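You operate a simulated robot arm through the tools that you are given. There is no shell and no other tool.

The job below is to be done with a simulated robot arm. You get a single attempt, and the scene is never put back.

Task
Unscrew the cap from the tube in the holder; put both in the pockets marked 3.
Fine: grip it with the blue knob first, leave the knob at FREE; cap in the flat pocket, tube in the deep one; other parts and the stop stay put.
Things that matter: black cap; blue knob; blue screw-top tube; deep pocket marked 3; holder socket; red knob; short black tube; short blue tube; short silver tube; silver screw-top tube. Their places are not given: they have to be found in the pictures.

The check looks at the end state, three seconds after you hand in, the way a careful person would. Anything else that was tipped, shoved, dropped, spilled or broken makes it a failure. A push-on lid holds only when it is set on centred and level and pressed home; a screw cap is set on level and turned clockwise until tight.

Robot
A 6-joint arm with a two-finger parallel gripper, fixed in place. Base frame: the origin is on the floor under the middle of its stand, x ahead of it, y to its left, z up; the work surface is at about z = 0.8. Lengths are in m, angles in degrees, forces in N, time in s.
With the tool pointing down near the work surface it reaches from about 0.28 to 0.64 m from the base axis. Its first joint turns from -115.0 to 115.0 degrees. Payload 3.43 kg.
The TCP is the grasp point between the finger pads, 0.034 m short of the fingertips. In the tool frame z runs along the fingers and y along their closing line. The gripper opens to 0.128 m. The fingers are 0.024 m wide and 0.012 m thick; the gripper's body (0.048 by 0.13 m) begins 0.096 m behind the TCP.
Orientation is told as [roll, pitch, yaw] about the base's x, y, z axes, in that order, counted from this pose: with the fingers straight down and closing along the base's y, the tool's x points along the base's -x, its y along +y and its z along -z.

Tools
- The arm moves only by the tool servo_tool. Its argument "deltas" is one flat list of numbers, 7 for each row, row after row: the turn, a rotation vector about the base's x, y, z in degrees, then the shift along the base's x, y, z in m, then the finger opening in m, from 0 to 0.128. In form: [ax, ay, az, tx, ty, tz, grip, ax, ay, az, tx, ty, tz, grip, ...]. A call has 1 to 20 rows; each row shifts and turns the commanded pose from where the row before left it. Rows are played at 5 a second. More than 0.05 m and 8.6 degrees between two rows, or a gripper value outside its range, and nothing of the call is played. Where a pose cannot be reached the arm comes as near as it can. A force on the tool above 40 N (or 10 N above the force at the start of the call, whichever is more), or a blocked arm, ends the call early, and 0.2 s more pass. The fingers move at their own pace (about 0.153 m/s each) and stop on an object; they squeeze with about 21 N. The grip force told is the motor's: it shows also when the fingers shut on nothing. Time passes only in rows, and 0.2 s behind the last, so rows that do not move let the fingers close. The reply holds the time, the measured pose of the TCP, the force on the tool along the base axes, the opening and the grip force, in the units named above and with some noise, with the torque about the TCP (base axes, N m) and any sound that the robot's microphone picked up.
- Cameras (640 x 400 px; columns grow to the right, rows downward): "scene" is fixed at [0.3992, 0.6514, 1.5613]; the picture's right is [-1.00, -0.05, 0.00], its down [-0.02, 0.54, -0.84] and it looks along [0.04, -0.84, -0.54] (base axes); focal length 346 px, centre (320, 200). "wrist" rides on the gripper at [0.076, -0.011, -0.16] in the tool frame; the picture's right is [0.15, 0.99, 0.00], its down [-0.88, 0.13, -0.46] and it looks along [-0.45, 0.07, 0.89] (tool axes); focal length 234 px, centre (320, 200).
- camera(camera): a new picture of that camera. The clock stands still meanwhile.
- lift_body(by): slides the trunk up (or, below 0, down) by that many m; the arm rides with it, the base frame stays. It gives what a move gives, with no picture.
- probe_pixels(camera, pixels): there is no depth. For up to 12 entries [column, row, z] of the newest picture of that camera ("zoom" is the newest enlarged one), the place [x, y] in the base frame at which the ray of that pixel passes the height z, good to about 0.002 m. The clock stands still meanwhile.
- inspect(camera, box): a new picture of the part [left, top, right, bottom] of that camera's present view, enlarged. The clock stands still meanwhile.
- job_done(): hands the job in; it is judged then, once.

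Unless the task says otherwise, let go and move clear before handing in.

The tools are called after ">>>" as a command line: name --argument value ..., lists and objects as JSON in quotes. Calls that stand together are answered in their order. servo_tool: Moves the arm, as the interface text tells. Its arguments: {"type":"object","properties":{"deltas":{"type":"array","items":{"type":"number"}}},"required":["deltas"]} The other tools are called the same way: lift_body (by) moves the trunk up or down; camera (camera) takes a picture; probe_pixels (camera, pixels) gives the place at which the rays of pixels pass given heights; inspect (camera, box) takes an enlarged picture of a part of a camera's view; job_done () hands the job in.

At the start:

```text
time_s: 0.0
position: [0.0886, -0.4344, 1.1747]
tcp_rot: [0.0, 0.1, 0.0]
wrist_force: [-0.7, -1.2, -0.4]
torque: [0.01, -0.03, 0.01]
grip_width: 0.1277
grasp_force: 0.1
trunk travel left (down, up): [-0.9, 0.09]
```

scene: 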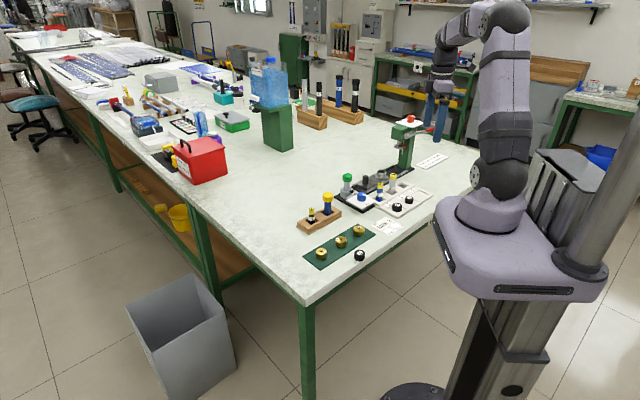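
wrist: 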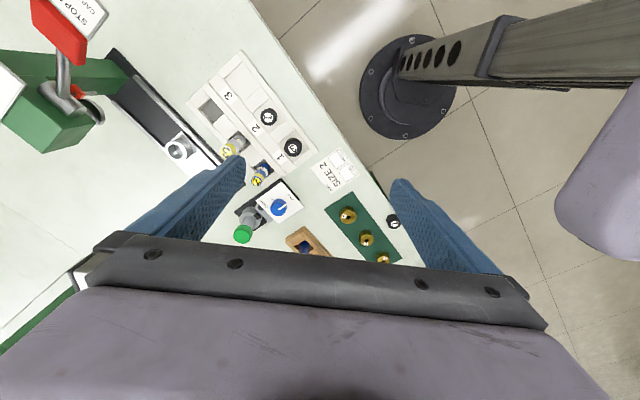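

The scene picture shows the tray with pockets around (400,195), the holder with blue knob around (360,197), and the wooden rack at (320,215). I will enlarge both views to read the labels.

>>> inspect --camera "scene" --box '[290, 150, 450, 270]'

>>> inspect --camera "wrist" --box '[160, 40, 420, 270]'

```text
3.33 times, centred on (370, 210) of scene
```

zoom: 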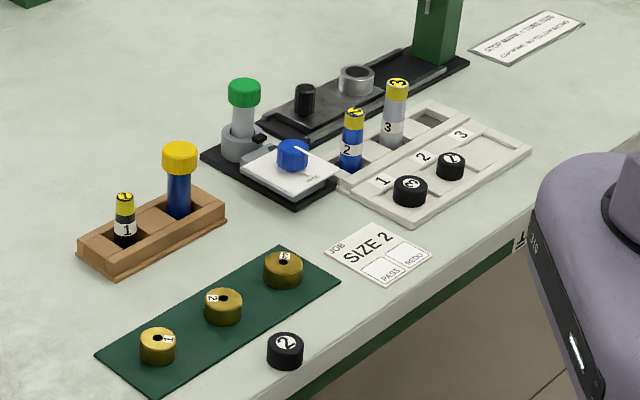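

```text
1.74 times, centred on (290, 155) of wrist
```

zoom: 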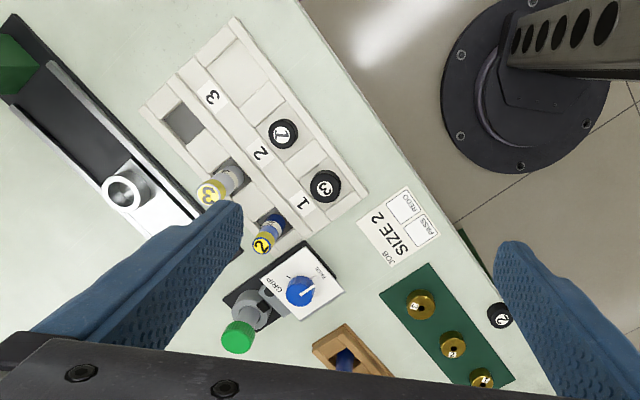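

The zoom shows a silver tube with a green cap in a grey socket with a blue knob (GRIP/FREE) and the tray with an empty row 3. I'll measure rough places with probes in both cameras.

>>> probe_pixels --camera "scene" --pixels '[[347, 178, 0.9], [345, 193, 0.83], [361.6, 196.5, 0.83], [403, 185, 0.81], [422.5, 194, 0.81], [323, 210, 0.82], [411, 124, 0.95], [344, 200, 0.8]]'

>>> probe_pixels --camera "wrist" --pixels '[[243, 234, 0.9], [251, 216, 0.83], [279, 207, 0.83], [211, 110, 0.81], [249, 87, 0.81], [305, 242, 0.82], [268, 117, 0.82], [292, 147, 0.82]]'

```text
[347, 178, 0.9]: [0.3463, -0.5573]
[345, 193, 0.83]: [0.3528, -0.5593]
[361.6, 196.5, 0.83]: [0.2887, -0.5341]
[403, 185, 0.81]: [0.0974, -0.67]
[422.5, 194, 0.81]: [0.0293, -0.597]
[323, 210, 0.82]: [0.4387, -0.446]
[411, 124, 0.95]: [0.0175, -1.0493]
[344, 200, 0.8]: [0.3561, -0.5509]
```

```text
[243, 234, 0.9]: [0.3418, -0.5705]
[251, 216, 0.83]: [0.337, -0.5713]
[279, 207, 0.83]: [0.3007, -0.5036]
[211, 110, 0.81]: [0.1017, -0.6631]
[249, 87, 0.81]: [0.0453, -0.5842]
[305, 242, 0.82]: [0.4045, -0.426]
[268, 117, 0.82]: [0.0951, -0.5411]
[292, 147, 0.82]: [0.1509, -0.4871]
```

Both cameras agree: holder near (0.345,-0.565), knob near (0.295,-0.515), deep pocket 3 near (0.10,-0.665), flat pocket 3 near (0.04,-0.59). I'll move closer above the holder for a better view.

>>> servo_tool --deltas '[0, 0, 0, 0.03, -0.02, -0.01, 0.128, 0, 0, 0, 0.03, -0.02, -0.01, 0.128, 0, 0, 0, 0.03, -0.02, -0.01, 0.128, 0, 0, 0, 0.03, -0.02, -0.01, 0.128, 0, 0, 0, 0.0, 0, 0, 0.128]'

>>> camera --camera "wrist"

```text
time_s: 1.2
position: [0.2071, -0.5142, 1.1348]
tcp_rot: [0.0, 0.0, -0.1]
wrist_force: [-0.8, -0.2, 0.4]
torque: [-0.02, 0.03, -0.02]
grip_width: 0.128
grasp_force: 0.1
trunk travel left (down, up): [-0.9, 0.09]
```

```text
taken
```

wrist: 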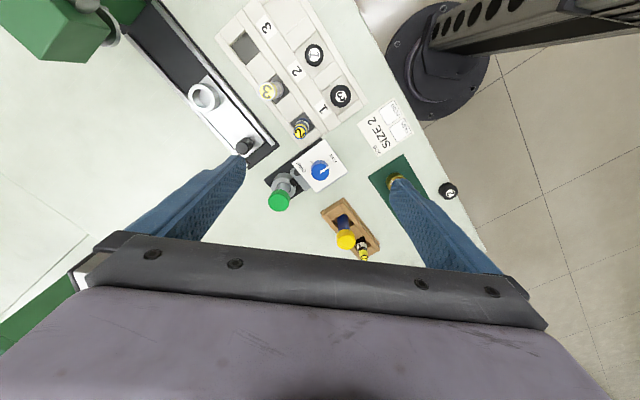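

The wrist view now shows the holder (green cap at (279,201), knob at (320,170)) and the tray. I'll enlarge for details of the knob markings and the pockets.

>>> inspect --camera "wrist" --box '[245, 120, 365, 220]'

>>> inspect --camera "wrist" --box '[205, 0, 365, 100]'

```text
4.00 times, centred on (305, 170) of wrist
```

zoom: 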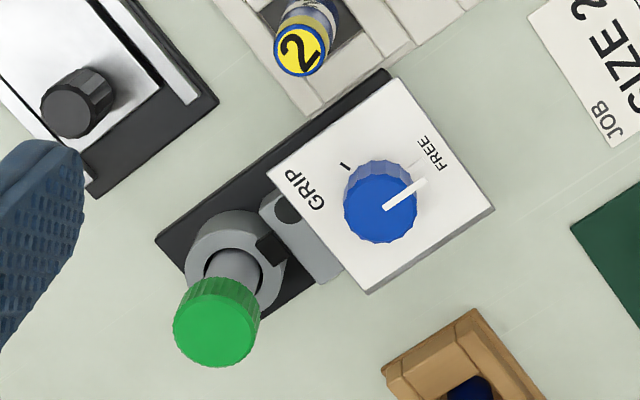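

```text
4.00 times, centred on (285, 50) of wrist
```

zoom: 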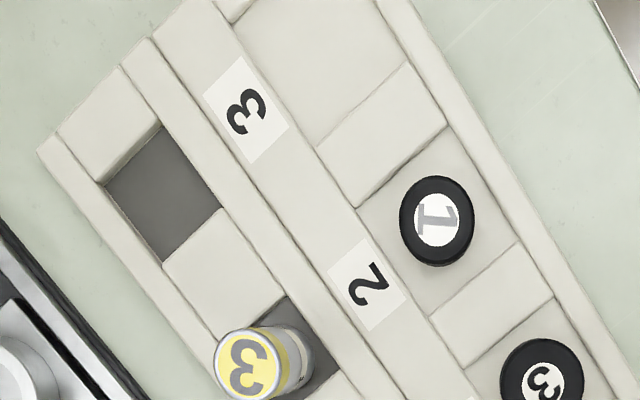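

The knob currently points at FREE and must turn counter-clockwise (seen from above) to GRIP. I'll probe the tray corners in this zoom now.

>>> probe_pixels --camera "zoom" --pixels '[[105, 187, 0.82], [160, 128, 0.82], [222, 208, 0.82], [163, 262, 0.82], [163, 195, 0.82], [37, 150, 0.8], [355, 208, 0.82], [446, 125, 0.82], [516, 245, 0.82], [428, 315, 0.82], [437, 222, 0.82], [437, 222, 0.81]]'

>>> inspect --camera "scene" --box '[330, 160, 394, 200]'

```text
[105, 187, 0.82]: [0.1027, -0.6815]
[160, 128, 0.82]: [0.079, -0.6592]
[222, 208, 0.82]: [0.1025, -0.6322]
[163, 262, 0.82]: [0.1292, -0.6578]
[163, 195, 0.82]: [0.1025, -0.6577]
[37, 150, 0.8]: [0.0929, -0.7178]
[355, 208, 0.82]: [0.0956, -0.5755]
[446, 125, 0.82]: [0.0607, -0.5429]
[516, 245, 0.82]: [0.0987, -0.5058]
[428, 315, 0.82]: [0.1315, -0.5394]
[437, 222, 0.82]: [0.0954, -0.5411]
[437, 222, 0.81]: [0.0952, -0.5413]
```

```text
10.00 times, centred on (362, 180) of scene
```

zoom: 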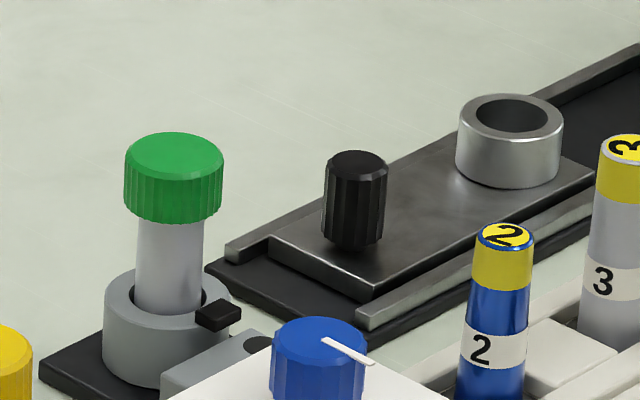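

I'll triangulate the cap, knob, and socket using this scene zoom at several heights.

>>> probe_pixels --camera "zoom" --pixels '[[173, 157, 0.88], [173, 157, 0.9], [173, 157, 0.92], [173, 199, 0.88], [173, 199, 0.9], [320, 343, 0.83], [320, 343, 0.85], [320, 343, 0.87], [166, 300, 0.82], [166, 300, 0.84], [124, 155, 0.9], [222, 155, 0.9]]'

>>> inspect --camera "wrist" --box '[261, 140, 341, 220]'

```text
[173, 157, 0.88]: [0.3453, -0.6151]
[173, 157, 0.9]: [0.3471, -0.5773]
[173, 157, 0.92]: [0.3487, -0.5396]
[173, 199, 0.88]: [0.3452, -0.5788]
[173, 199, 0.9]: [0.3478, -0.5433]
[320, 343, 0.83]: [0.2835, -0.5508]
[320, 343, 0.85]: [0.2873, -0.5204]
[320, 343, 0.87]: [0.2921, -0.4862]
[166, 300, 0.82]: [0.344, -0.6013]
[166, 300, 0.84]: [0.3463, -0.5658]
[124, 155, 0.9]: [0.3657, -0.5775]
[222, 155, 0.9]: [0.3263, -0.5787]
```

```text
5.00 times, centred on (301, 180) of wrist
```

zoom: 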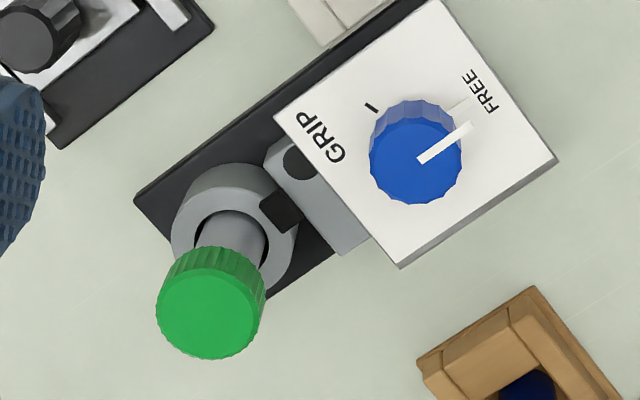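

>>> probe_pixels --camera "zoom" --pixels '[[208, 309, 0.88], [208, 309, 0.9], [208, 309, 0.92], [415, 157, 0.83], [415, 157, 0.85], [415, 157, 0.87], [232, 232, 0.84], [232, 232, 0.83], [155, 312, 0.9], [262, 305, 0.9], [370, 157, 0.85], [462, 157, 0.85]]'

```text
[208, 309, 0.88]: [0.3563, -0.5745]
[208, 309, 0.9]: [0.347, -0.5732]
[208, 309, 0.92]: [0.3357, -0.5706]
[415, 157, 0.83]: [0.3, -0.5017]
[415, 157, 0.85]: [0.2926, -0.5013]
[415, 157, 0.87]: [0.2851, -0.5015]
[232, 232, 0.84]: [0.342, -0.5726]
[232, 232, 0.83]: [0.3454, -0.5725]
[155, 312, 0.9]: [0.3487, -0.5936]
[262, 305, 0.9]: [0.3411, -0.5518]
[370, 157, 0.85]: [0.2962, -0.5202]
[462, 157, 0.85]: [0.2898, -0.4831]
```

Triangulation gives the cap top at (0.346,-0.573,0.902), diameter about 0.040, and the knob top at (0.289,-0.5015,0.861), diameter about 0.038. I'll move above the knob with yaw -45 so I can later turn +90.

>>> servo_tool --deltas '[0, 0, -7.5, 0.0137, 0.0021, -0.0225, 0.128, 0, 0, -7.5, 0.0137, 0.0021, -0.0225, 0.128, 0, 0, -7.5, 0.0137, 0.0021, -0.0225, 0.128, 0, 0, -7.5, 0.0137, 0.0021, -0.0225, 0.128, 0, 0, -7.5, 0.0137, 0.0021, -0.0225, 0.1, 0, 0, -7.5, 0.0137, 0.0021, -0.0225, 0.08, 0, 0, 0, 0, 0, 0, 0.08, 0, 0, 0, 0, 0, 0, 0.08]'

>>> camera --camera "wrist"

>>> camera --camera "scene"

```text
time_s: 3.0
position: [0.2888, -0.5015, 1.0]
tcp_rot: [0.0, 0.0, -45.0]
wrist_force: [0.4, -0.6, 1.1]
torque: [-0.01, 0.02, -0.02]
grip_width: 0.08
grasp_force: 0.0
trunk travel left (down, up): [-0.9, 0.09]
```

```text
taken
```

wrist: 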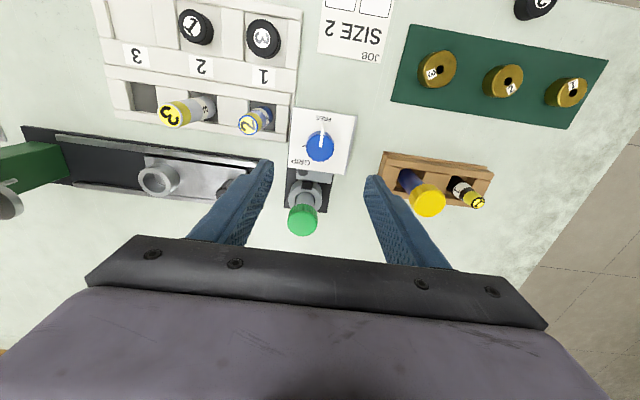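

```text
taken
```

scene: 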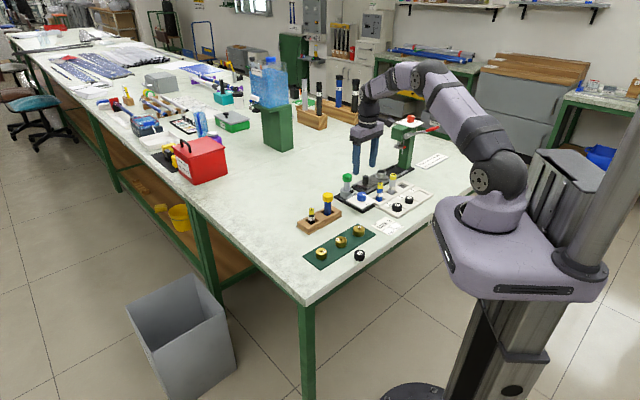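

The arm is over the knob at yaw -45 and the view is now aligned with the tray. I'll zoom on the knob/holder to verify its centre and heights.

>>> inspect --camera "wrist" --box '[270, 100, 370, 240]'

```text
2.86 times, centred on (320, 170) of wrist
```

zoom: 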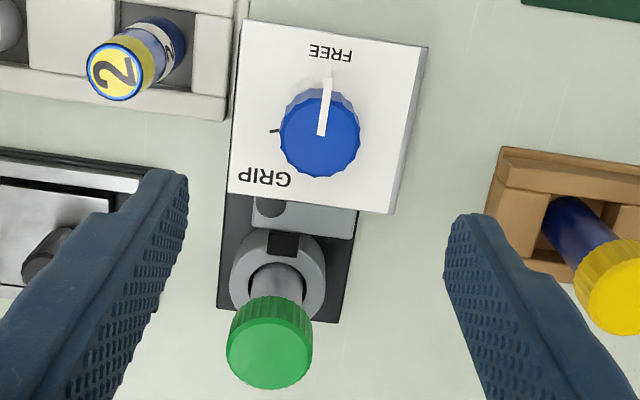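

>>> probe_pixels --camera "zoom" --pixels '[[320, 137, 0.861], [320, 137, 0.856], [279, 137, 0.861], [361, 137, 0.861], [270, 345, 0.902], [227, 345, 0.902], [312, 345, 0.902], [320, 108, 0.843], [120, 72, 0.88], [278, 275, 0.84]]'

>>> inspect --camera "scene" --box '[330, 180, 394, 220]'

```text
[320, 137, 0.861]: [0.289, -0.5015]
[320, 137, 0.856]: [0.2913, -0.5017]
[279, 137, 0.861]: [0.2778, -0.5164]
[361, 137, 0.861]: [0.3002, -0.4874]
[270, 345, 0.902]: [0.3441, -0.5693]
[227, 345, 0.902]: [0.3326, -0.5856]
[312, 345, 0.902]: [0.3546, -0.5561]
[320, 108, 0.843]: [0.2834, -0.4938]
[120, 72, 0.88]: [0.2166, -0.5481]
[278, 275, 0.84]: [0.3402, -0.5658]
```

```text
10.00 times, centred on (362, 200) of scene
```

zoom: 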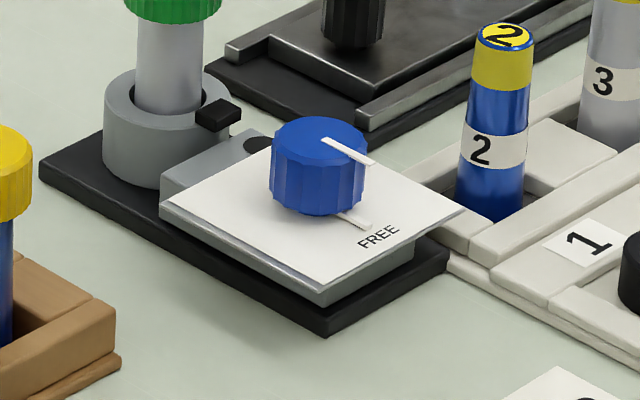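

>>> probe_pixels --camera "zoom" --pixels '[[318, 142, 0.86], [318, 142, 0.85], [318, 190, 0.84], [318, 190, 0.83], [465, 210, 0.84], [465, 210, 0.83], [162, 205, 0.84], [162, 205, 0.83], [320, 290, 0.83], [320, 290, 0.84], [167, 105, 0.84], [167, 105, 0.85]]'

```text
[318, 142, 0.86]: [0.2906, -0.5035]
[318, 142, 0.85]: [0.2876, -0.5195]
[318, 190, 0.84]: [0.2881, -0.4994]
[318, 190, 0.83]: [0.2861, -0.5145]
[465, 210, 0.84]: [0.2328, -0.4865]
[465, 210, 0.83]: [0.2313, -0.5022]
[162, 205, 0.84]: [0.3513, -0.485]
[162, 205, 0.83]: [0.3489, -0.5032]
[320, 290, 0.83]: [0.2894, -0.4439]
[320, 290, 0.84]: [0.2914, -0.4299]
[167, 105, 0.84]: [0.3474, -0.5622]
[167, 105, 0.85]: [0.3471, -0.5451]
```

Knob spans z 0.8385 to 0.8605 at (0.289,-0.5015). I'll descend to TCP z 0.878 with 0.07 opening and close on the knob.

>>> servo_tool --deltas '[0, 0, 0, 0, 0, -0.025, 0.07, 0, 0, 0, 0, 0, -0.025, 0.07, 0, 0, 0, 0, 0, -0.025, 0.07, 0, 0, 0, 0, 0, -0.02, 0.07, 0, 0, 0, 0, 0, -0.015, 0.07, 0, 0, 0, 0, 0, -0.012, 0.07, 0, 0, 0, 0, 0, 0, 0.07]'

>>> camera --camera "wrist"

>>> inspect --camera "scene" --box '[330, 170, 394, 210]'

```text
time_s: 4.6
position: [0.2899, -0.5013, 0.8781]
tcp_rot: [0.1, 0.0, -45.1]
wrist_force: [0.0, -0.3, 0.2]
torque: [-0.02, 0.04, -0.02]
grip_width: 0.0702
grasp_force: 0.0
trunk travel left (down, up): [-0.9, 0.09]
```

```text
taken
```

wrist: 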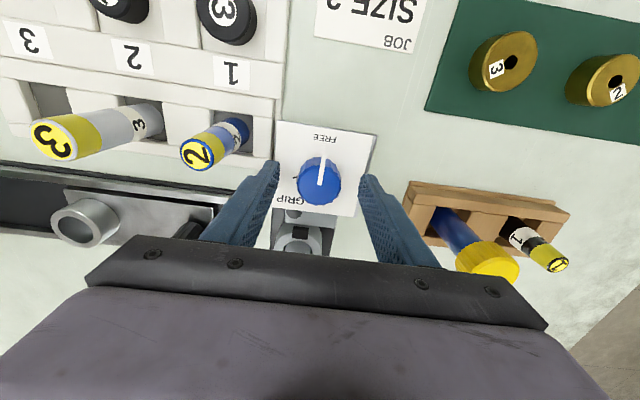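

```text
10.00 times, centred on (362, 190) of scene
```

zoom: 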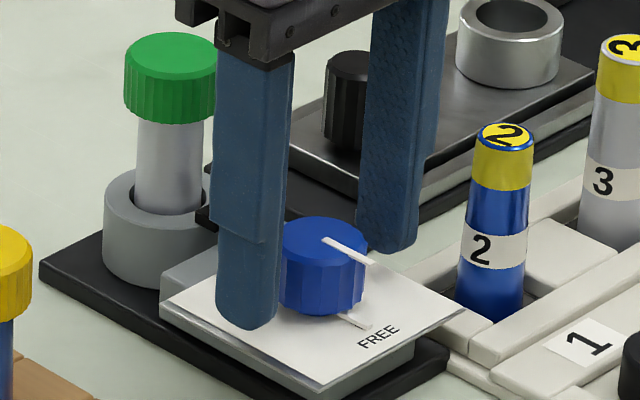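

The knob sits between the fingers (wrist (320,178)). I'll close on it now.

>>> servo_tool --deltas '[0, 0, 0, 0, 0, 0, 0.03, 0, 0, 0, 0, 0, 0, 0.03, 0, 0, 0, 0, 0, 0, 0.03]'

```text
time_s: 5.4
position: [0.2899, -0.5017, 0.8786]
tcp_rot: [0.1, 0.0, -45.1]
wrist_force: [-2.9, -2.3, -2.5]
torque: [-0.66, -0.03, 0.01]
grip_width: 0.0354
grasp_force: 44.9
trunk travel left (down, up): [-0.9, 0.09]
```

The fingers hold the knob at 0.0354 m. I'll turn it counter-clockwise in 8° rows towards GRIP.

>>> servo_tool --deltas '[0, 0, 8, 0, 0, 0, 0.03, 0, 0, 8, 0, 0, 0, 0.03, 0, 0, 8, 0, 0, 0, 0.03, 0, 0, 8, 0, 0, 0, 0.03, 0, 0, 8, 0, 0, 0, 0.03]'

>>> inspect --camera "wrist" --box '[260, 110, 380, 240]'

```text
time_s: 6.6
position: [0.2885, -0.5011, 0.8765]
tcp_rot: [0.0, 0.0, -4.8]
wrist_force: [-0.5, -4.6, 2.6]
torque: [0.56, 0.25, -0.02]
grip_width: 0.0353
grasp_force: 45.3
trunk travel left (down, up): [-0.9, 0.09]
```

```text
3.08 times, centred on (320, 175) of wrist
```

zoom: 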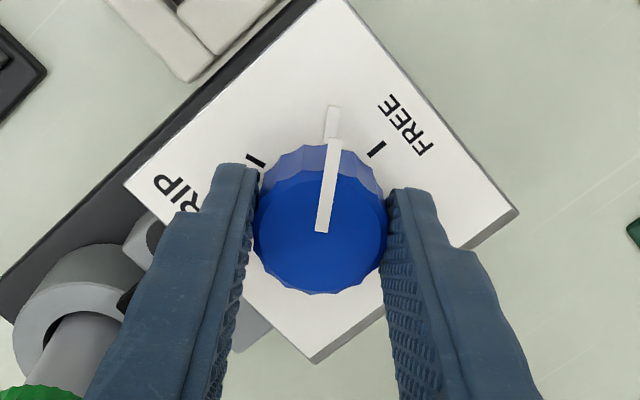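

The knob turned 40° with the fingers; the pointer is now half way between the FREE and GRIP ticks. I'll turn 50° more.

>>> servo_tool --deltas '[0, 0, 8.3, 0, 0, 0, 0.03, 0, 0, 8.3, 0, 0, 0, 0.03, 0, 0, 8.3, 0, 0, 0, 0.03, 0, 0, 8.3, 0, 0, 0, 0.03, 0, 0, 8.3, 0, 0, 0, 0.03, 0, 0, 8.3, 0, 0, 0, 0.03, 0, 0, 0, 0, 0, 0, 0.03]'

>>> inspect --camera "wrist" --box '[260, 110, 380, 240]'

```text
time_s: 8.2
position: [0.2891, -0.5015, 0.8773]
tcp_rot: [-0.1, 0.0, 44.9]
wrist_force: [1.4, -8.0, 6.8]
torque: [0.73, -0.34, 0.01]
grip_width: 0.0356
grasp_force: 45.4
trunk travel left (down, up): [-0.9, 0.09]
```

```text
3.08 times, centred on (320, 175) of wrist
```

zoom: 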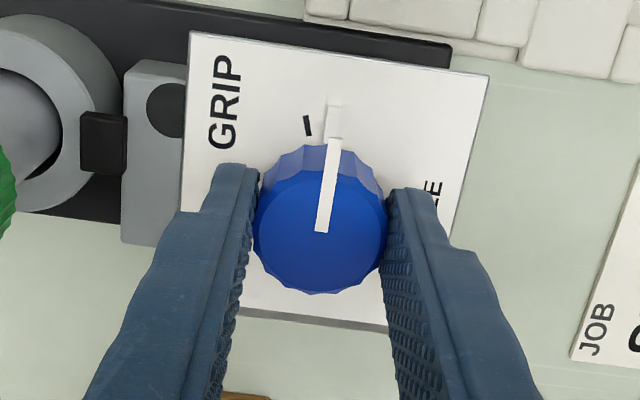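

The pointer is still about 15° short of the GRIP tick at (307,126). I'll turn further in small rows.

>>> servo_tool --deltas '[0, 0, 5, 0, 0, 0, 0.03, 0, 0, 5, 0, 0, 0, 0.03, 0, 0, 4, 0, 0, 0, 0.03, 0, 0, 0, 0, 0, 0, 0.03]'

>>> inspect --camera "wrist" --box '[260, 110, 380, 240]'

```text
time_s: 9.2
position: [0.2898, -0.5023, 0.8779]
tcp_rot: [-0.2, 0.0, 58.9]
wrist_force: [4.6, -8.8, 9.7]
torque: [0.44, 0.01, -0.02]
grip_width: 0.0354
grasp_force: 45.0
trunk travel left (down, up): [-0.9, 0.09]
```

```text
3.08 times, centred on (320, 175) of wrist
```

zoom: 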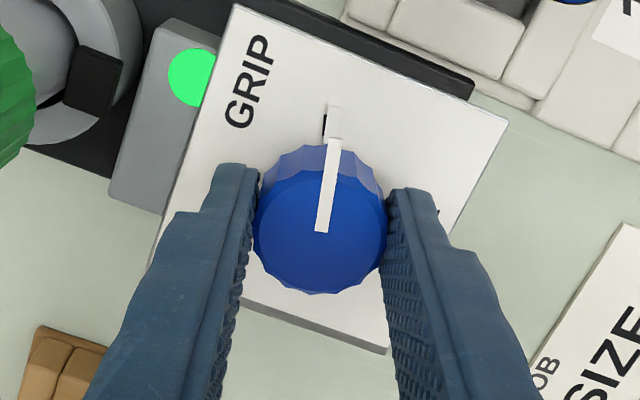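

A green lamp lit at (190,78) in the zoom: the clamp holds. The pointer is a few degrees short of the tick; I'll turn 4° more, then release.

>>> servo_tool --deltas '[0, 0, 4, 0, 0, 0, 0.03, 0, 0, 0, 0, 0, 0, 0.03]'

>>> inspect --camera "wrist" --box '[260, 110, 380, 240]'

```text
time_s: 9.8
position: [0.29, -0.5034, 0.8773]
tcp_rot: [-0.2, 0.1, 62.9]
wrist_force: [4.6, -9.5, 8.9]
torque: [0.13, 0.04, -0.01]
grip_width: 0.0354
grasp_force: 45.5
trunk travel left (down, up): [-0.9, 0.09]
```

```text
3.08 times, centred on (320, 175) of wrist
```

zoom: 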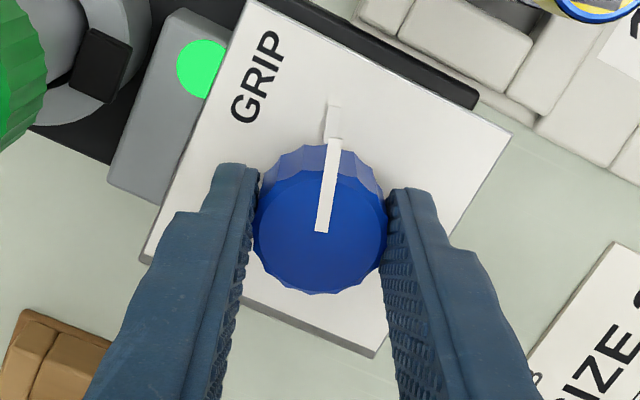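

The pointer now covers the GRIP tick and the lamp is green. I'll open, rise, and look.

>>> servo_tool --deltas '[0, 0, 0, 0, 0, 0, 0.07, 0, 0, 0, 0, 0, 0, 0.07, 0, 0, 0, 0, 0, 0.02, 0.07, 0, 0, 0, 0, 0, 0.03, 0.07, 0, 0, 0, 0, 0, 0.04, 0.07, 0, 0, 0, 0, 0, 0.04, 0.07, 0, 0, 0, 0, 0, 0, 0.07]'

>>> inspect --camera "scene" --box '[330, 160, 394, 200]'

```text
time_s: 11.4
position: [0.2876, -0.5006, 1.009]
tcp_rot: [0.0, 0.0, 62.7]
wrist_force: [-0.7, -0.5, 0.4]
torque: [0.02, 0.03, -0.04]
grip_width: 0.07
grasp_force: 0.2
trunk travel left (down, up): [-0.9, 0.09]
```

```text
10.00 times, centred on (362, 180) of scene
```

zoom: 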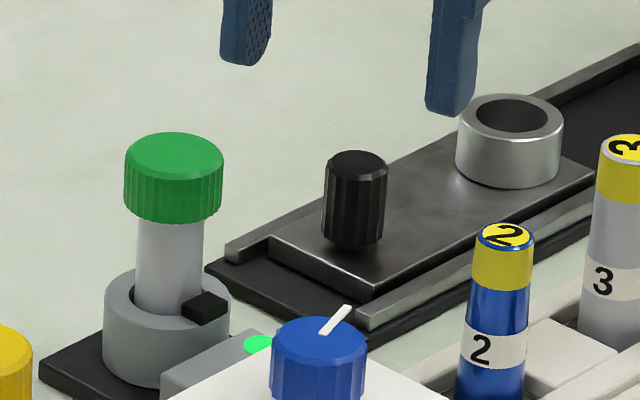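

The jaw is now against the tube. I'll move above the cap while turning the wrist back to yaw about -65.

>>> servo_tool --deltas '[0, 0, -8, 0.0072, -0.0088, 0, 0.07, 0, 0, -8, 0.0072, -0.0088, 0, 0.07, 0, 0, -8, 0.0072, -0.0088, 0, 0.07, 0, 0, -8, 0.0072, -0.0088, 0, 0.07, 0, 0, -8, 0.0072, -0.0088, 0, 0.07, 0, 0, -8, 0.0072, -0.0088, 0, 0.07, 0, 0, -8, 0.0072, -0.0088, 0, 0.07, 0, 0, -8, 0.0072, -0.0088, 0, 0.07, 0, 0, -8, 0, 0, 0, 0.07, 0, 0, -8, 0, 0, 0, 0.07, 0, 0, -8, 0, 0, 0, 0.07, 0, 0, -8, 0, 0, 0, 0.07, 0, 0, -8, 0, 0, 0, 0.07, 0, 0, -8, 0, 0, 0, 0.07, 0, 0, -8, 0, 0, 0, 0.07, 0, 0, -8, 0, 0, 0, 0.07, 0, 0, 0, 0, 0, 0, 0.07]'

>>> camera --camera "wrist"

```text
time_s: 15.0
position: [0.3299, -0.5365, 1.005]
tcp_rot: [0.0, 0.0, -65.3]
wrist_force: [0.4, 0.2, 0.4]
torque: [0.0, 0.0, 0.0]
grip_width: 0.0701
grasp_force: 0.1
out of reach, approached as far as the arm can: row 5, 6, 7, 8
trunk travel left (down, up): [-0.9, 0.09]
```

```text
taken
```

wrist: 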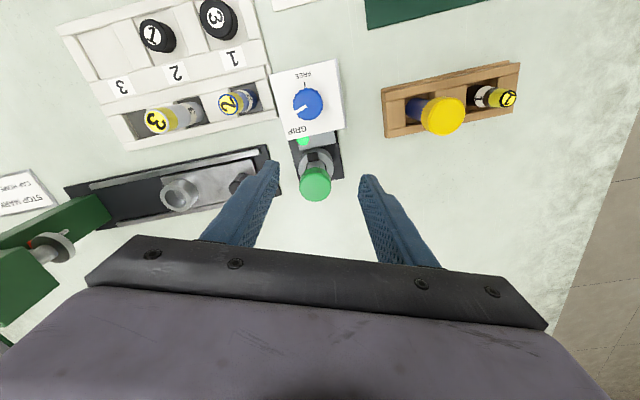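

The arm stopped at a radius of 0.63 m (rows 5-8 out of reach), while the cap is at about 0.669 m. I'll explore how reach depends on height: first go lower beside the cap area at a safe distance, away from the cap.

>>> servo_tool --deltas '[0, 0, 0, 0, 0, 0.04, 0.07, 0, 0, 0, 0, 0, 0.04, 0.07, 0, 0, 0, 0, 0, 0.04, 0.07, 0, 0, 0, 0.02, -0.034, 0, 0.07, 0, 0, 0, 0, 0, 0, 0.07]'

```text
time_s: 16.2
position: [0.3243, -0.5216, 1.1126]
tcp_rot: [0.0, 0.0, -65.2]
wrist_force: [-0.5, 0.0, -0.7]
torque: [-0.02, -0.02, 0.04]
grip_width: 0.0704
grasp_force: 0.0
out of reach, approached as far as the arm can: row 2, 3, 4
trunk travel left (down, up): [-0.9, 0.09]
```

At z 1.11 the limit is about 0.614 m, at 1.005 about 0.63 m. I'll go down to z about 0.955 (fingertips still above the cap top) and push out in small rows to measure the limit there.

>>> servo_tool --deltas '[0, 0, 0, 0, 0, -0.04, 0.07, 0, 0, 0, 0, 0, -0.04, 0.07, 0, 0, 0, 0, 0, -0.04, 0.07, 0, 0, 0, 0, 0, -0.035, 0.07, 0, 0, 0, 0.0026, -0.0043, 0, 0.07, 0, 0, 0, 0.0026, -0.0043, 0, 0.07, 0, 0, 0, 0.0026, -0.0043, 0, 0.07, 0, 0, 0, 0.0026, -0.0043, 0, 0.07, 0, 0, 0, 0.0026, -0.0043, 0, 0.07, 0, 0, 0, 0.0026, -0.0043, 0, 0.07, 0, 0, 0, 0, 0, 0, 0.07]'

```text
time_s: 18.6
position: [0.3338, -0.5386, 0.9583]
tcp_rot: [0.1, 0.0, -65.2]
wrist_force: [0.0, 0.4, 0.4]
torque: [0.02, -0.01, 0.0]
grip_width: 0.0699
grasp_force: 0.1
out of reach, approached as far as the arm can: row 1, 2, 3, 6, 7, 8, 9, 10
trunk travel left (down, up): [-0.9, 0.09]
```

The limit with the fingers straight down is about 0.635 m at any height, and the cap is at 0.669 m, so I need to tilt the fingers outward about the closing line. I'll set yaw -59 (closing line perpendicular to the radial direction) and tilt 15°.

>>> servo_tool --deltas '[0, 0, 6.3, -0.005, 0.008, 0.01, 0.07, -6.42, -3.88, 0, 0, 0, 0, 0.07, -6.42, -3.88, 0, 0, 0, 0, 0.07, 0, 0, 0, 0, 0, 0, 0.07]'

```text
time_s: 19.6
position: [0.3283, -0.5314, 0.9688]
tcp_rot: [0.0, -15.1, -58.9]
wrist_force: [0.3, 0.4, 0.2]
torque: [0.0, -0.03, 0.01]
grip_width: 0.0699
grasp_force: 0.0
trunk travel left (down, up): [-0.9, 0.09]
```

Tilt worked with no reach warning. Now move out to above the cap at about (0.3455,-0.572,0.965).

>>> servo_tool --deltas '[0, 0, 0, 0.0086, -0.0203, 0, 0.07, 0, 0, 0, 0.0086, -0.0203, 0, 0.07, 0, 0, 0, 0, 0, 0, 0.07]'

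>>> camera --camera "wrist"

```text
time_s: 20.4
position: [0.3466, -0.572, 0.9695]
tcp_rot: [0.0, -15.0, -59.0]
wrist_force: [0.2, 0.2, 0.1]
torque: [-0.04, 0.0, -0.01]
grip_width: 0.0699
grasp_force: 0.0
trunk travel left (down, up): [-0.9, 0.09]
```

```text
taken
```

wrist: 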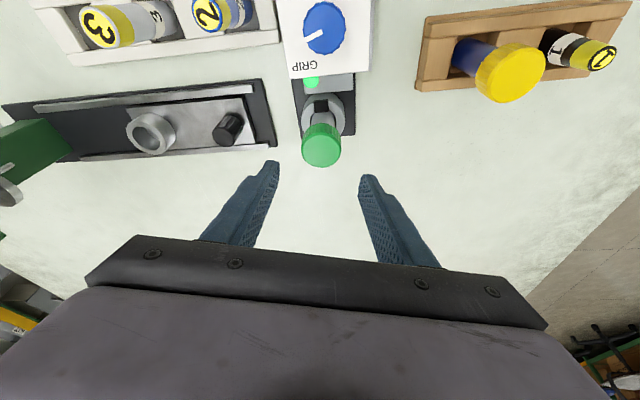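

Reached (0.3466,-0.572). I'll zoom on the cap to verify its centre from here.

>>> inspect --camera "wrist" --box '[280, 90, 360, 190]'

```text
4.00 times, centred on (320, 140) of wrist
```

zoom: 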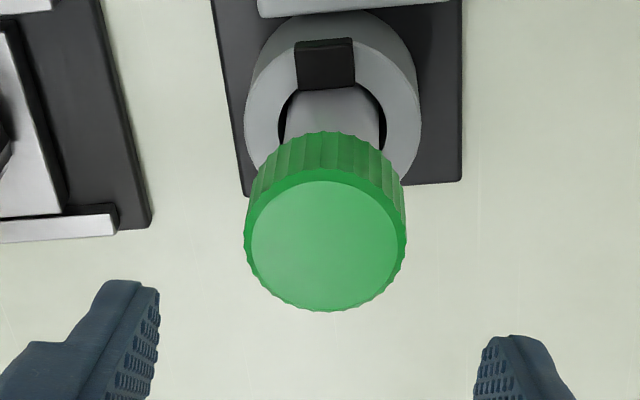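

>>> probe_pixels --camera "zoom" --pixels '[[325.5, 240, 0.902], [325.5, 240, 0.898], [325.5, 240, 0.906], [244, 240, 0.902], [407, 240, 0.902], [325.5, 311, 0.902], [325.5, 168, 0.902]]'

>>> inspect --camera "scene" --box '[330, 160, 394, 200]'

```text
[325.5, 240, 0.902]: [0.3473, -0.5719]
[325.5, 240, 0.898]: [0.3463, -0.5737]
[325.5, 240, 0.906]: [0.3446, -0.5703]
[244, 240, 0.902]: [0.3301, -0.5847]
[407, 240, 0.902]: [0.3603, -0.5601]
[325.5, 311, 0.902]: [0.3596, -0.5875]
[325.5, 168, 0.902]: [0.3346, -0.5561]
```

```text
10.00 times, centred on (362, 180) of scene
```

zoom: 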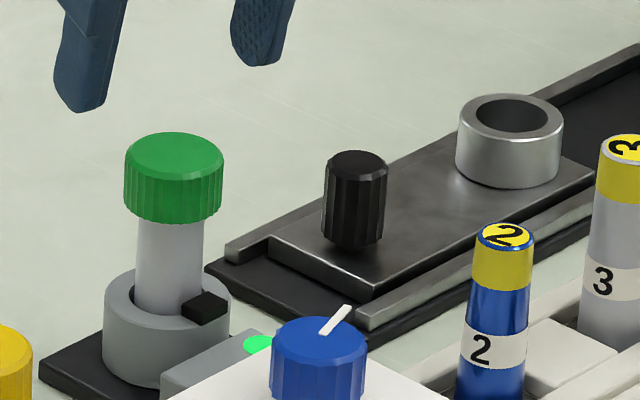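

The cap centre is at (0.346,-0.572), and the TCP is right above it. I'll test how far the tilted tool can turn about the vertical here before descending.

>>> servo_tool --deltas '[0, 0, -8, 0, 0, 0, 0.07, 0, 0, -8, 0, 0, 0, 0.07, 0, 0, -8, 0, 0, 0, 0.07, 0, 0, -8, 0, 0, 0, 0.07, 0, 0, -8, 0, 0, 0, 0.07, 0, 0, -8, 0, 0, 0, 0.07, 0, 0, -8, 0, 0, 0, 0.07, 0, 0, 0, 0, 0, 0, 0.07]'

```text
time_s: 22.2
position: [0.3458, -0.5707, 0.9674]
tcp_rot: [0.0, -15.0, -115.0]
wrist_force: [-1.0, 0.0, -1.0]
torque: [-0.01, -0.02, -0.01]
grip_width: 0.07
grasp_force: 0.1
trunk travel left (down, up): [-0.9, 0.09]
```

The -56° turn (yaw -115) is reachable. Now test the other side up to yaw about -3.

>>> servo_tool --deltas '[0, 0, 8, 0, 0, 0, 0.07, 0, 0, 8, 0, 0, 0, 0.07, 0, 0, 8, 0, 0, 0, 0.07, 0, 0, 8, 0, 0, 0, 0.07, 0, 0, 8, 0, 0, 0, 0.07, 0, 0, 8, 0, 0, 0, 0.07, 0, 0, 8, 0, 0, 0, 0.07, 0, 0, 8, 0, 0, 0, 0.07, 0, 0, 8, 0, 0, 0, 0.07, 0, 0, 8, 0, 0, 0, 0.07, 0, 0, 8, 0, 0, 0, 0.07, 0, 0, 8, 0, 0, 0, 0.07, 0, 0, 8, 0, 0, 0, 0.07, 0, 0, 8, 0, 0, 0, 0.07, 0, 0, 0, 0, 0, 0, 0.07]'

```text
time_s: 25.4
position: [0.3437, -0.5646, 0.9687]
tcp_rot: [0.0, -15.0, -2.9]
wrist_force: [0.1, 0.0, 0.5]
torque: [-0.05, 0.01, 0.0]
grip_width: 0.0698
grasp_force: 0.1
out of reach, approached as far as the arm can: row 14
trunk travel left (down, up): [-0.9, 0.09]
```

The limit is near yaw -11 on the plus side. I'll go back to yaw -115, then correct the position and lower the trunk to keep the best reach at the gripping height.

>>> servo_tool --deltas '[0, 0, -8, 0, 0, 0, 0.07, 0, 0, -8, 0, 0, 0, 0.07, 0, 0, -8, 0, 0, 0, 0.07, 0, 0, -8, 0, 0, 0, 0.07, 0, 0, -8, 0, 0, 0, 0.07, 0, 0, -8, 0, 0, 0, 0.07, 0, 0, -8, 0, 0, 0, 0.07, 0, 0, 0, 0, 0, 0.02, 0.07]'

>>> lift_body --by -0.04

```text
time_s: 27.2
position: [0.3447, -0.5659, 0.9873]
tcp_rot: [0.0, -15.1, -59.0]
wrist_force: [-0.7, -0.3, 0.4]
torque: [0.01, -0.01, -0.02]
grip_width: 0.0699
grasp_force: 0.1
trunk travel left (down, up): [-0.9, 0.09]
```

```text
time_s: 28.0
position: [0.3447, -0.5667, 0.9485]
tcp_rot: [0.0, -15.1, -58.8]
wrist_force: [0.0, -0.4, 0.5]
torque: [0.0, -0.02, 0.0]
grip_width: 0.07
grasp_force: 0.1
trunk travel left (down, up): [-0.86, 0.13]
```

>>> servo_tool --deltas '[0, 0, -8, 0.0013, -0.0055, 0.02, 0.07, 0, 0, -8, 0, 0, 0, 0.07, 0, 0, -8, 0, 0, 0, 0.07, 0, 0, -8, 0, 0, 0, 0.07, 0, 0, -8, 0, 0, 0, 0.07, 0, 0, -8, 0, 0, 0, 0.07, 0, 0, 0, 0, 0, 0, 0.07]'

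>>> lift_body --by -0.04

```text
time_s: 29.6
position: [0.3462, -0.572, 0.9676]
tcp_rot: [0.1, -15.0, -107.0]
wrist_force: [0.7, 0.9, -0.5]
torque: [-0.02, -0.02, -0.02]
grip_width: 0.0697
grasp_force: 0.3
trunk travel left (down, up): [-0.86, 0.13]
```

```text
time_s: 30.5
position: [0.3456, -0.5728, 0.9281]
tcp_rot: [0.0, -15.1, -106.9]
wrist_force: [0.3, 0.3, -0.2]
torque: [-0.01, 0.01, 0.0]
grip_width: 0.0701
grasp_force: 0.0
trunk travel left (down, up): [-0.82, 0.17]
```

Now at yaw -107 directly over the cap. I'll descend to TCP z about 0.894 and close on the cap.

>>> servo_tool --deltas '[0, 0, 0, 0.0004, 0.0004, -0.012, 0.07, 0, 0, 0, 0, 0, -0.012, 0.07, 0, 0, 0, 0, 0, -0.01, 0.07, 0, 0, 0, 0, 0, 0, 0.07]'

>>> camera --camera "wrist"

>>> inspect --camera "scene" --box '[330, 160, 394, 200]'

```text
time_s: 31.5
position: [0.3452, -0.5728, 0.8941]
tcp_rot: [0.0, -15.0, -106.8]
wrist_force: [-0.6, 0.2, -0.4]
torque: [0.02, 0.01, 0.03]
grip_width: 0.0699
grasp_force: 0.1
trunk travel left (down, up): [-0.82, 0.17]
```

```text
taken
```

wrist: 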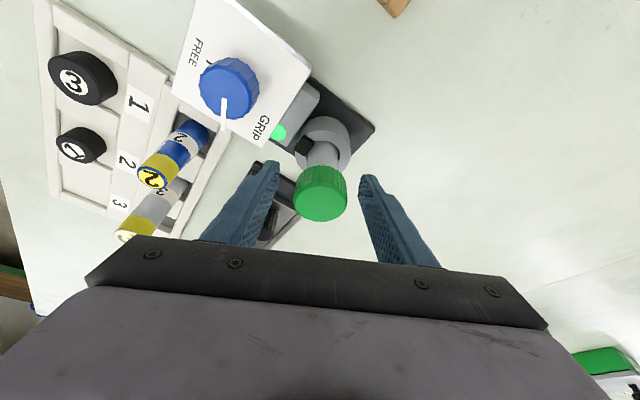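

```text
10.00 times, centred on (362, 180) of scene
```

zoom: 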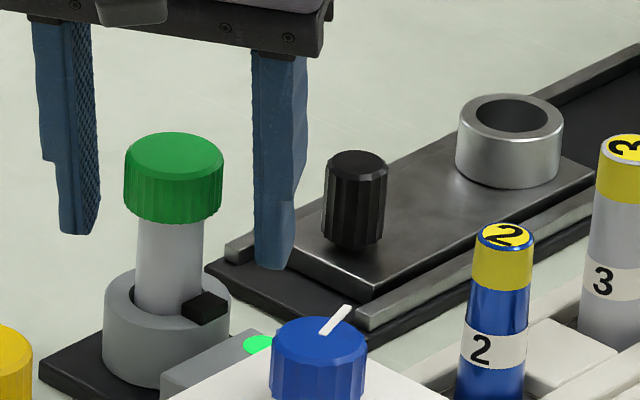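

>>> probe_pixels --camera "zoom" --pixels '[[355, 235, 0.82], [357, 165, 0.85], [357, 165, 0.86], [508, 225, 0.87], [15, 345, 0.9]]'

>>> probe_pixels --camera "wrist" --pixels '[[320, 200, 0.902], [275, 205, 0.85], [229, 88, 0.861]]'

```text
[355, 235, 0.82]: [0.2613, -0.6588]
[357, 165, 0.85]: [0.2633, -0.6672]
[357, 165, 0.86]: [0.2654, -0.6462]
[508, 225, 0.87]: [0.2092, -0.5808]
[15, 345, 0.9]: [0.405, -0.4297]
```

```text
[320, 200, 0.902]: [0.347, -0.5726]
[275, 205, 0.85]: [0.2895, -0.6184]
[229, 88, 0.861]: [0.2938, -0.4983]
```

The black press knob is 0.12 m away, so there's room. Now close on the cap.

>>> servo_tool --deltas '[0, 0, 0, 0, 0, 0, 0.03, 0, 0, 0, 0, 0, 0, 0.03, 0, 0, 0, 0, 0, 0, 0.03]'

```text
time_s: 32.3
position: [0.3458, -0.5733, 0.8948]
tcp_rot: [0.0, -15.0, -106.9]
wrist_force: [2.6, -1.9, -0.4]
torque: [-0.01, 0.02, 0.01]
grip_width: 0.0374
grasp_force: 21.3
trunk travel left (down, up): [-0.82, 0.17]
```

Gripped at 0.0374 m with 21 N. I'll turn counter-clockwise 40° and watch the forces.

>>> servo_tool --deltas '[0, 0, 8, 0, 0, 0.0001, 0.03, 0, 0, 8, 0, 0, 0.0001, 0.03, 0, 0, 8, 0, 0, 0.0001, 0.03, 0, 0, 8, 0, 0, 0.0001, 0.03, 0, 0, 8, 0, 0, 0.0001, 0.03]'

>>> camera --camera "wrist"

>>> inspect --camera "scene" --box '[330, 160, 394, 200]'

```text
time_s: 33.5
position: [0.3474, -0.5726, 0.8949]
tcp_rot: [0.0, -15.1, -66.8]
wrist_force: [3.4, -5.6, 1.9]
torque: [0.06, 0.03, -0.01]
grip_width: 0.0377
grasp_force: 20.8
trunk travel left (down, up): [-0.82, 0.17]
```

```text
taken
```

wrist: 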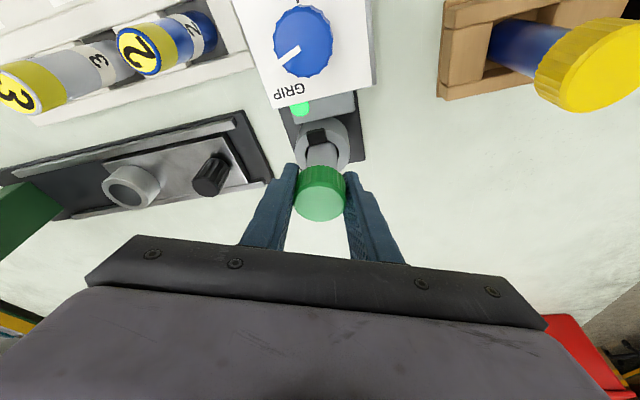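

```text
10.00 times, centred on (362, 180) of scene
```

zoom: 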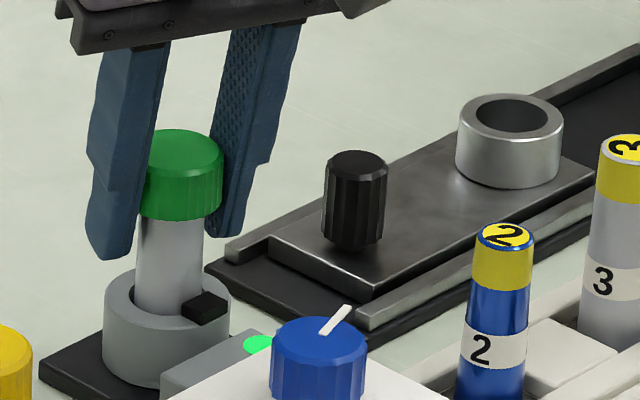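

The cap turns with the fingers (top edge moved from row 132 to 129 in the zoom). I'll continue 48° more to yaw about -19.

>>> servo_tool --deltas '[0, 0, 8, 0, 0, 0.0001, 0.03, 0, 0, 8, 0, 0, 0.0001, 0.03, 0, 0, 8, 0, 0, 0.0001, 0.03, 0, 0, 8, 0, 0, 0.0001, 0.03, 0, 0, 8, 0, 0, 0.0001, 0.03, 0, 0, 8, 0, 0, 0.0001, 0.03]'

>>> inspect --camera "scene" --box '[330, 160, 394, 200]'

```text
time_s: 34.9
position: [0.3462, -0.5724, 0.8968]
tcp_rot: [-0.3, -15.2, -18.9]
wrist_force: [4.9, -8.8, 12.7]
torque: [0.13, -0.01, -0.02]
grip_width: 0.0376
grasp_force: 20.8
trunk travel left (down, up): [-0.82, 0.17]
```

```text
10.00 times, centred on (362, 180) of scene
```

zoom: 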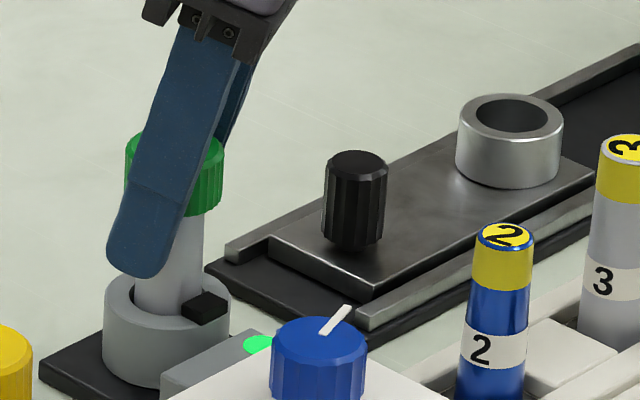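

The upward force rose to 12.7 N, so the cap is climbing about 2 mm per 88°. I'll release, and turn back for another stroke.

>>> servo_tool --deltas '[0, 0, 0, 0, 0, 0, 0.07, 0, 0, 0, 0, 0, 0, 0.07, 0, 0, -8, 0, 0, 0.0002, 0.07, 0, 0, -8, 0, 0, 0.0002, 0.07, 0, 0, -8, 0, 0, 0.0002, 0.07, 0, 0, -8, 0, 0, 0.0002, 0.07, 0, 0, -8, 0, 0, 0.0002, 0.07, 0, 0, -8, 0, 0, 0, 0.07, 0, 0, -8, 0, 0, 0, 0.07, 0, 0, -8, 0, 0, 0, 0.07, 0, 0, -8, 0, 0, 0, 0.07, 0, 0, -8, 0, 0, 0, 0.07, 0, 0, -8, 0, 0, 0, 0.07, 0, 0, 0, 0, 0, 0, 0.07]'

>>> inspect --camera "scene" --box '[330, 160, 394, 200]'

>>> camera --camera "wrist"

```text
time_s: 37.9
position: [0.3458, -0.5732, 0.8964]
tcp_rot: [0.0, -15.0, -107.0]
wrist_force: [-0.7, -0.3, -0.2]
torque: [-0.02, 0.01, -0.02]
grip_width: 0.0702
grasp_force: 0.1
trunk travel left (down, up): [-0.82, 0.17]
```

```text
10.00 times, centred on (362, 180) of scene
```

zoom: 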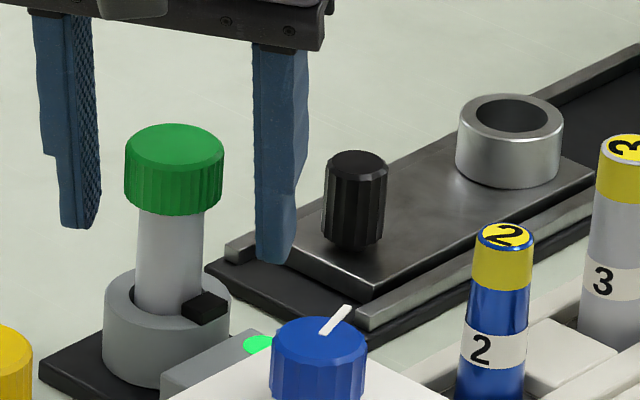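

```text
taken
```

wrist: 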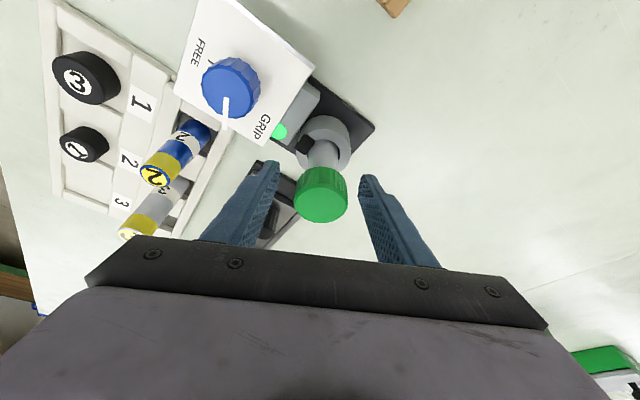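

The cap top rose from row 132 to 123 (about 4 mm). I'll grip again and turn with a z-follow of about 0.35 mm per 8°.

>>> servo_tool --deltas '[0, 0, 0, 0, 0, 0, 0.03, 0, 0, 0, 0, 0, 0, 0.03, 0, 0, 8, 0, 0, 0.0003, 0.03, 0, 0, 8, 0, 0, 0.0003, 0.03, 0, 0, 8, 0, 0, 0.0003, 0.03, 0, 0, 8, 0, 0, 0.0003, 0.03, 0, 0, 8, 0, 0, 0.0003, 0.03, 0, 0, 8, 0, 0, 0.0003, 0.03]'

>>> inspect --camera "scene" --box '[330, 160, 394, 200]'

```text
time_s: 39.7
position: [0.3463, -0.5728, 0.8977]
tcp_rot: [-0.1, -15.2, -58.6]
wrist_force: [4.9, -6.9, 1.4]
torque: [0.0, 0.02, -0.02]
grip_width: 0.0376
grasp_force: 21.0
trunk travel left (down, up): [-0.82, 0.17]
```

```text
10.00 times, centred on (362, 180) of scene
```

zoom: 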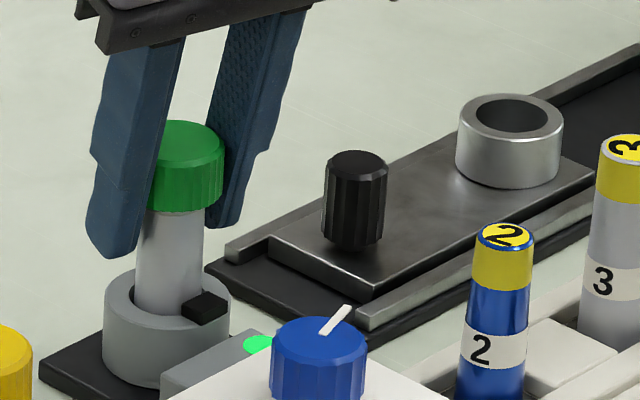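

Force z is low (1.4 N), and the cap climbs as expected. I'll continue 40° more.

>>> servo_tool --deltas '[0, 0, 8, 0, 0, 0.0004, 0.03, 0, 0, 8, 0, 0, 0.0004, 0.03, 0, 0, 8, 0, 0, 0.0004, 0.03, 0, 0, 8, 0, 0, 0.0004, 0.03, 0, 0, 8, 0, 0, 0.0004, 0.03]'

>>> inspect --camera "scene" --box '[330, 160, 394, 200]'

```text
time_s: 40.9
position: [0.347, -0.5729, 0.8998]
tcp_rot: [-0.1, -15.0, -18.8]
wrist_force: [3.2, -8.9, 3.8]
torque: [0.06, 0.0, -0.04]
grip_width: 0.0381
grasp_force: 21.7
trunk travel left (down, up): [-0.82, 0.17]
```

```text
10.00 times, centred on (362, 180) of scene
```

zoom: 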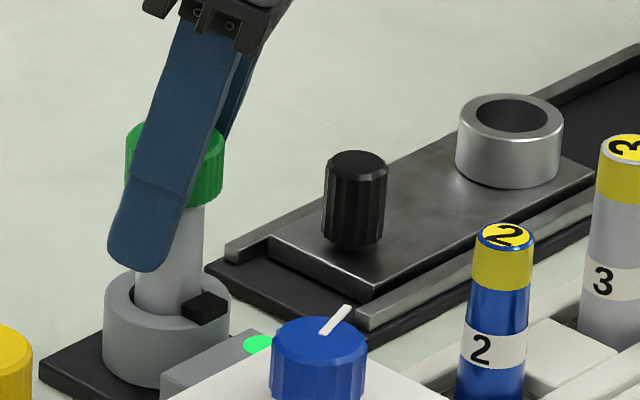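

About 176° so far and the cap still climbs. Release, turn back for a third stroke.

>>> servo_tool --deltas '[0, 0, 0, 0, 0, 0, 0.07, 0, 0, 0, 0, 0, 0, 0.07, 0, 0, -8, 0, 0, 0, 0.07, 0, 0, -8, 0, 0, 0, 0.07, 0, 0, -8, 0, 0, 0, 0.07, 0, 0, -8, 0, 0, 0, 0.07, 0, 0, -8, 0, 0, 0, 0.07, 0, 0, -8, 0, 0, 0, 0.07, 0, 0, -8, 0, 0, 0, 0.07, 0, 0, -8, 0, 0, 0, 0.07, 0, 0, -8, 0, 0, 0, 0.07, 0, 0, -8, 0, 0, 0, 0.07, 0, 0, -8, 0, 0, 0, 0.07, 0, 0, 0, 0, 0, 0, 0.07]'

>>> inspect --camera "scene" --box '[330, 160, 394, 200]'

>>> inspect --camera "wrist" --box '[260, 110, 380, 230]'

```text
time_s: 43.9
position: [0.3461, -0.572, 0.9001]
tcp_rot: [0.0, -14.9, -107.0]
wrist_force: [0.3, 0.5, 0.5]
torque: [0.01, -0.04, 0.0]
grip_width: 0.0702
grasp_force: 0.1
trunk travel left (down, up): [-0.82, 0.17]
```

```text
10.00 times, centred on (362, 180) of scene
```

zoom: 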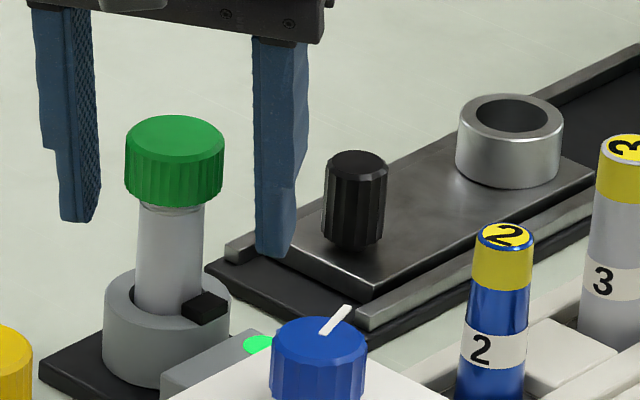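

```text
3.33 times, centred on (320, 170) of wrist
```

zoom: 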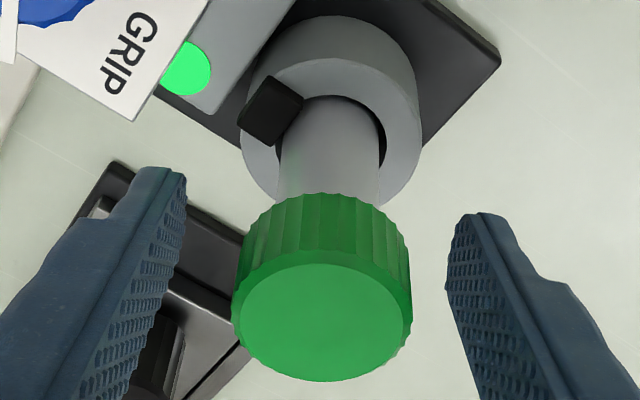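

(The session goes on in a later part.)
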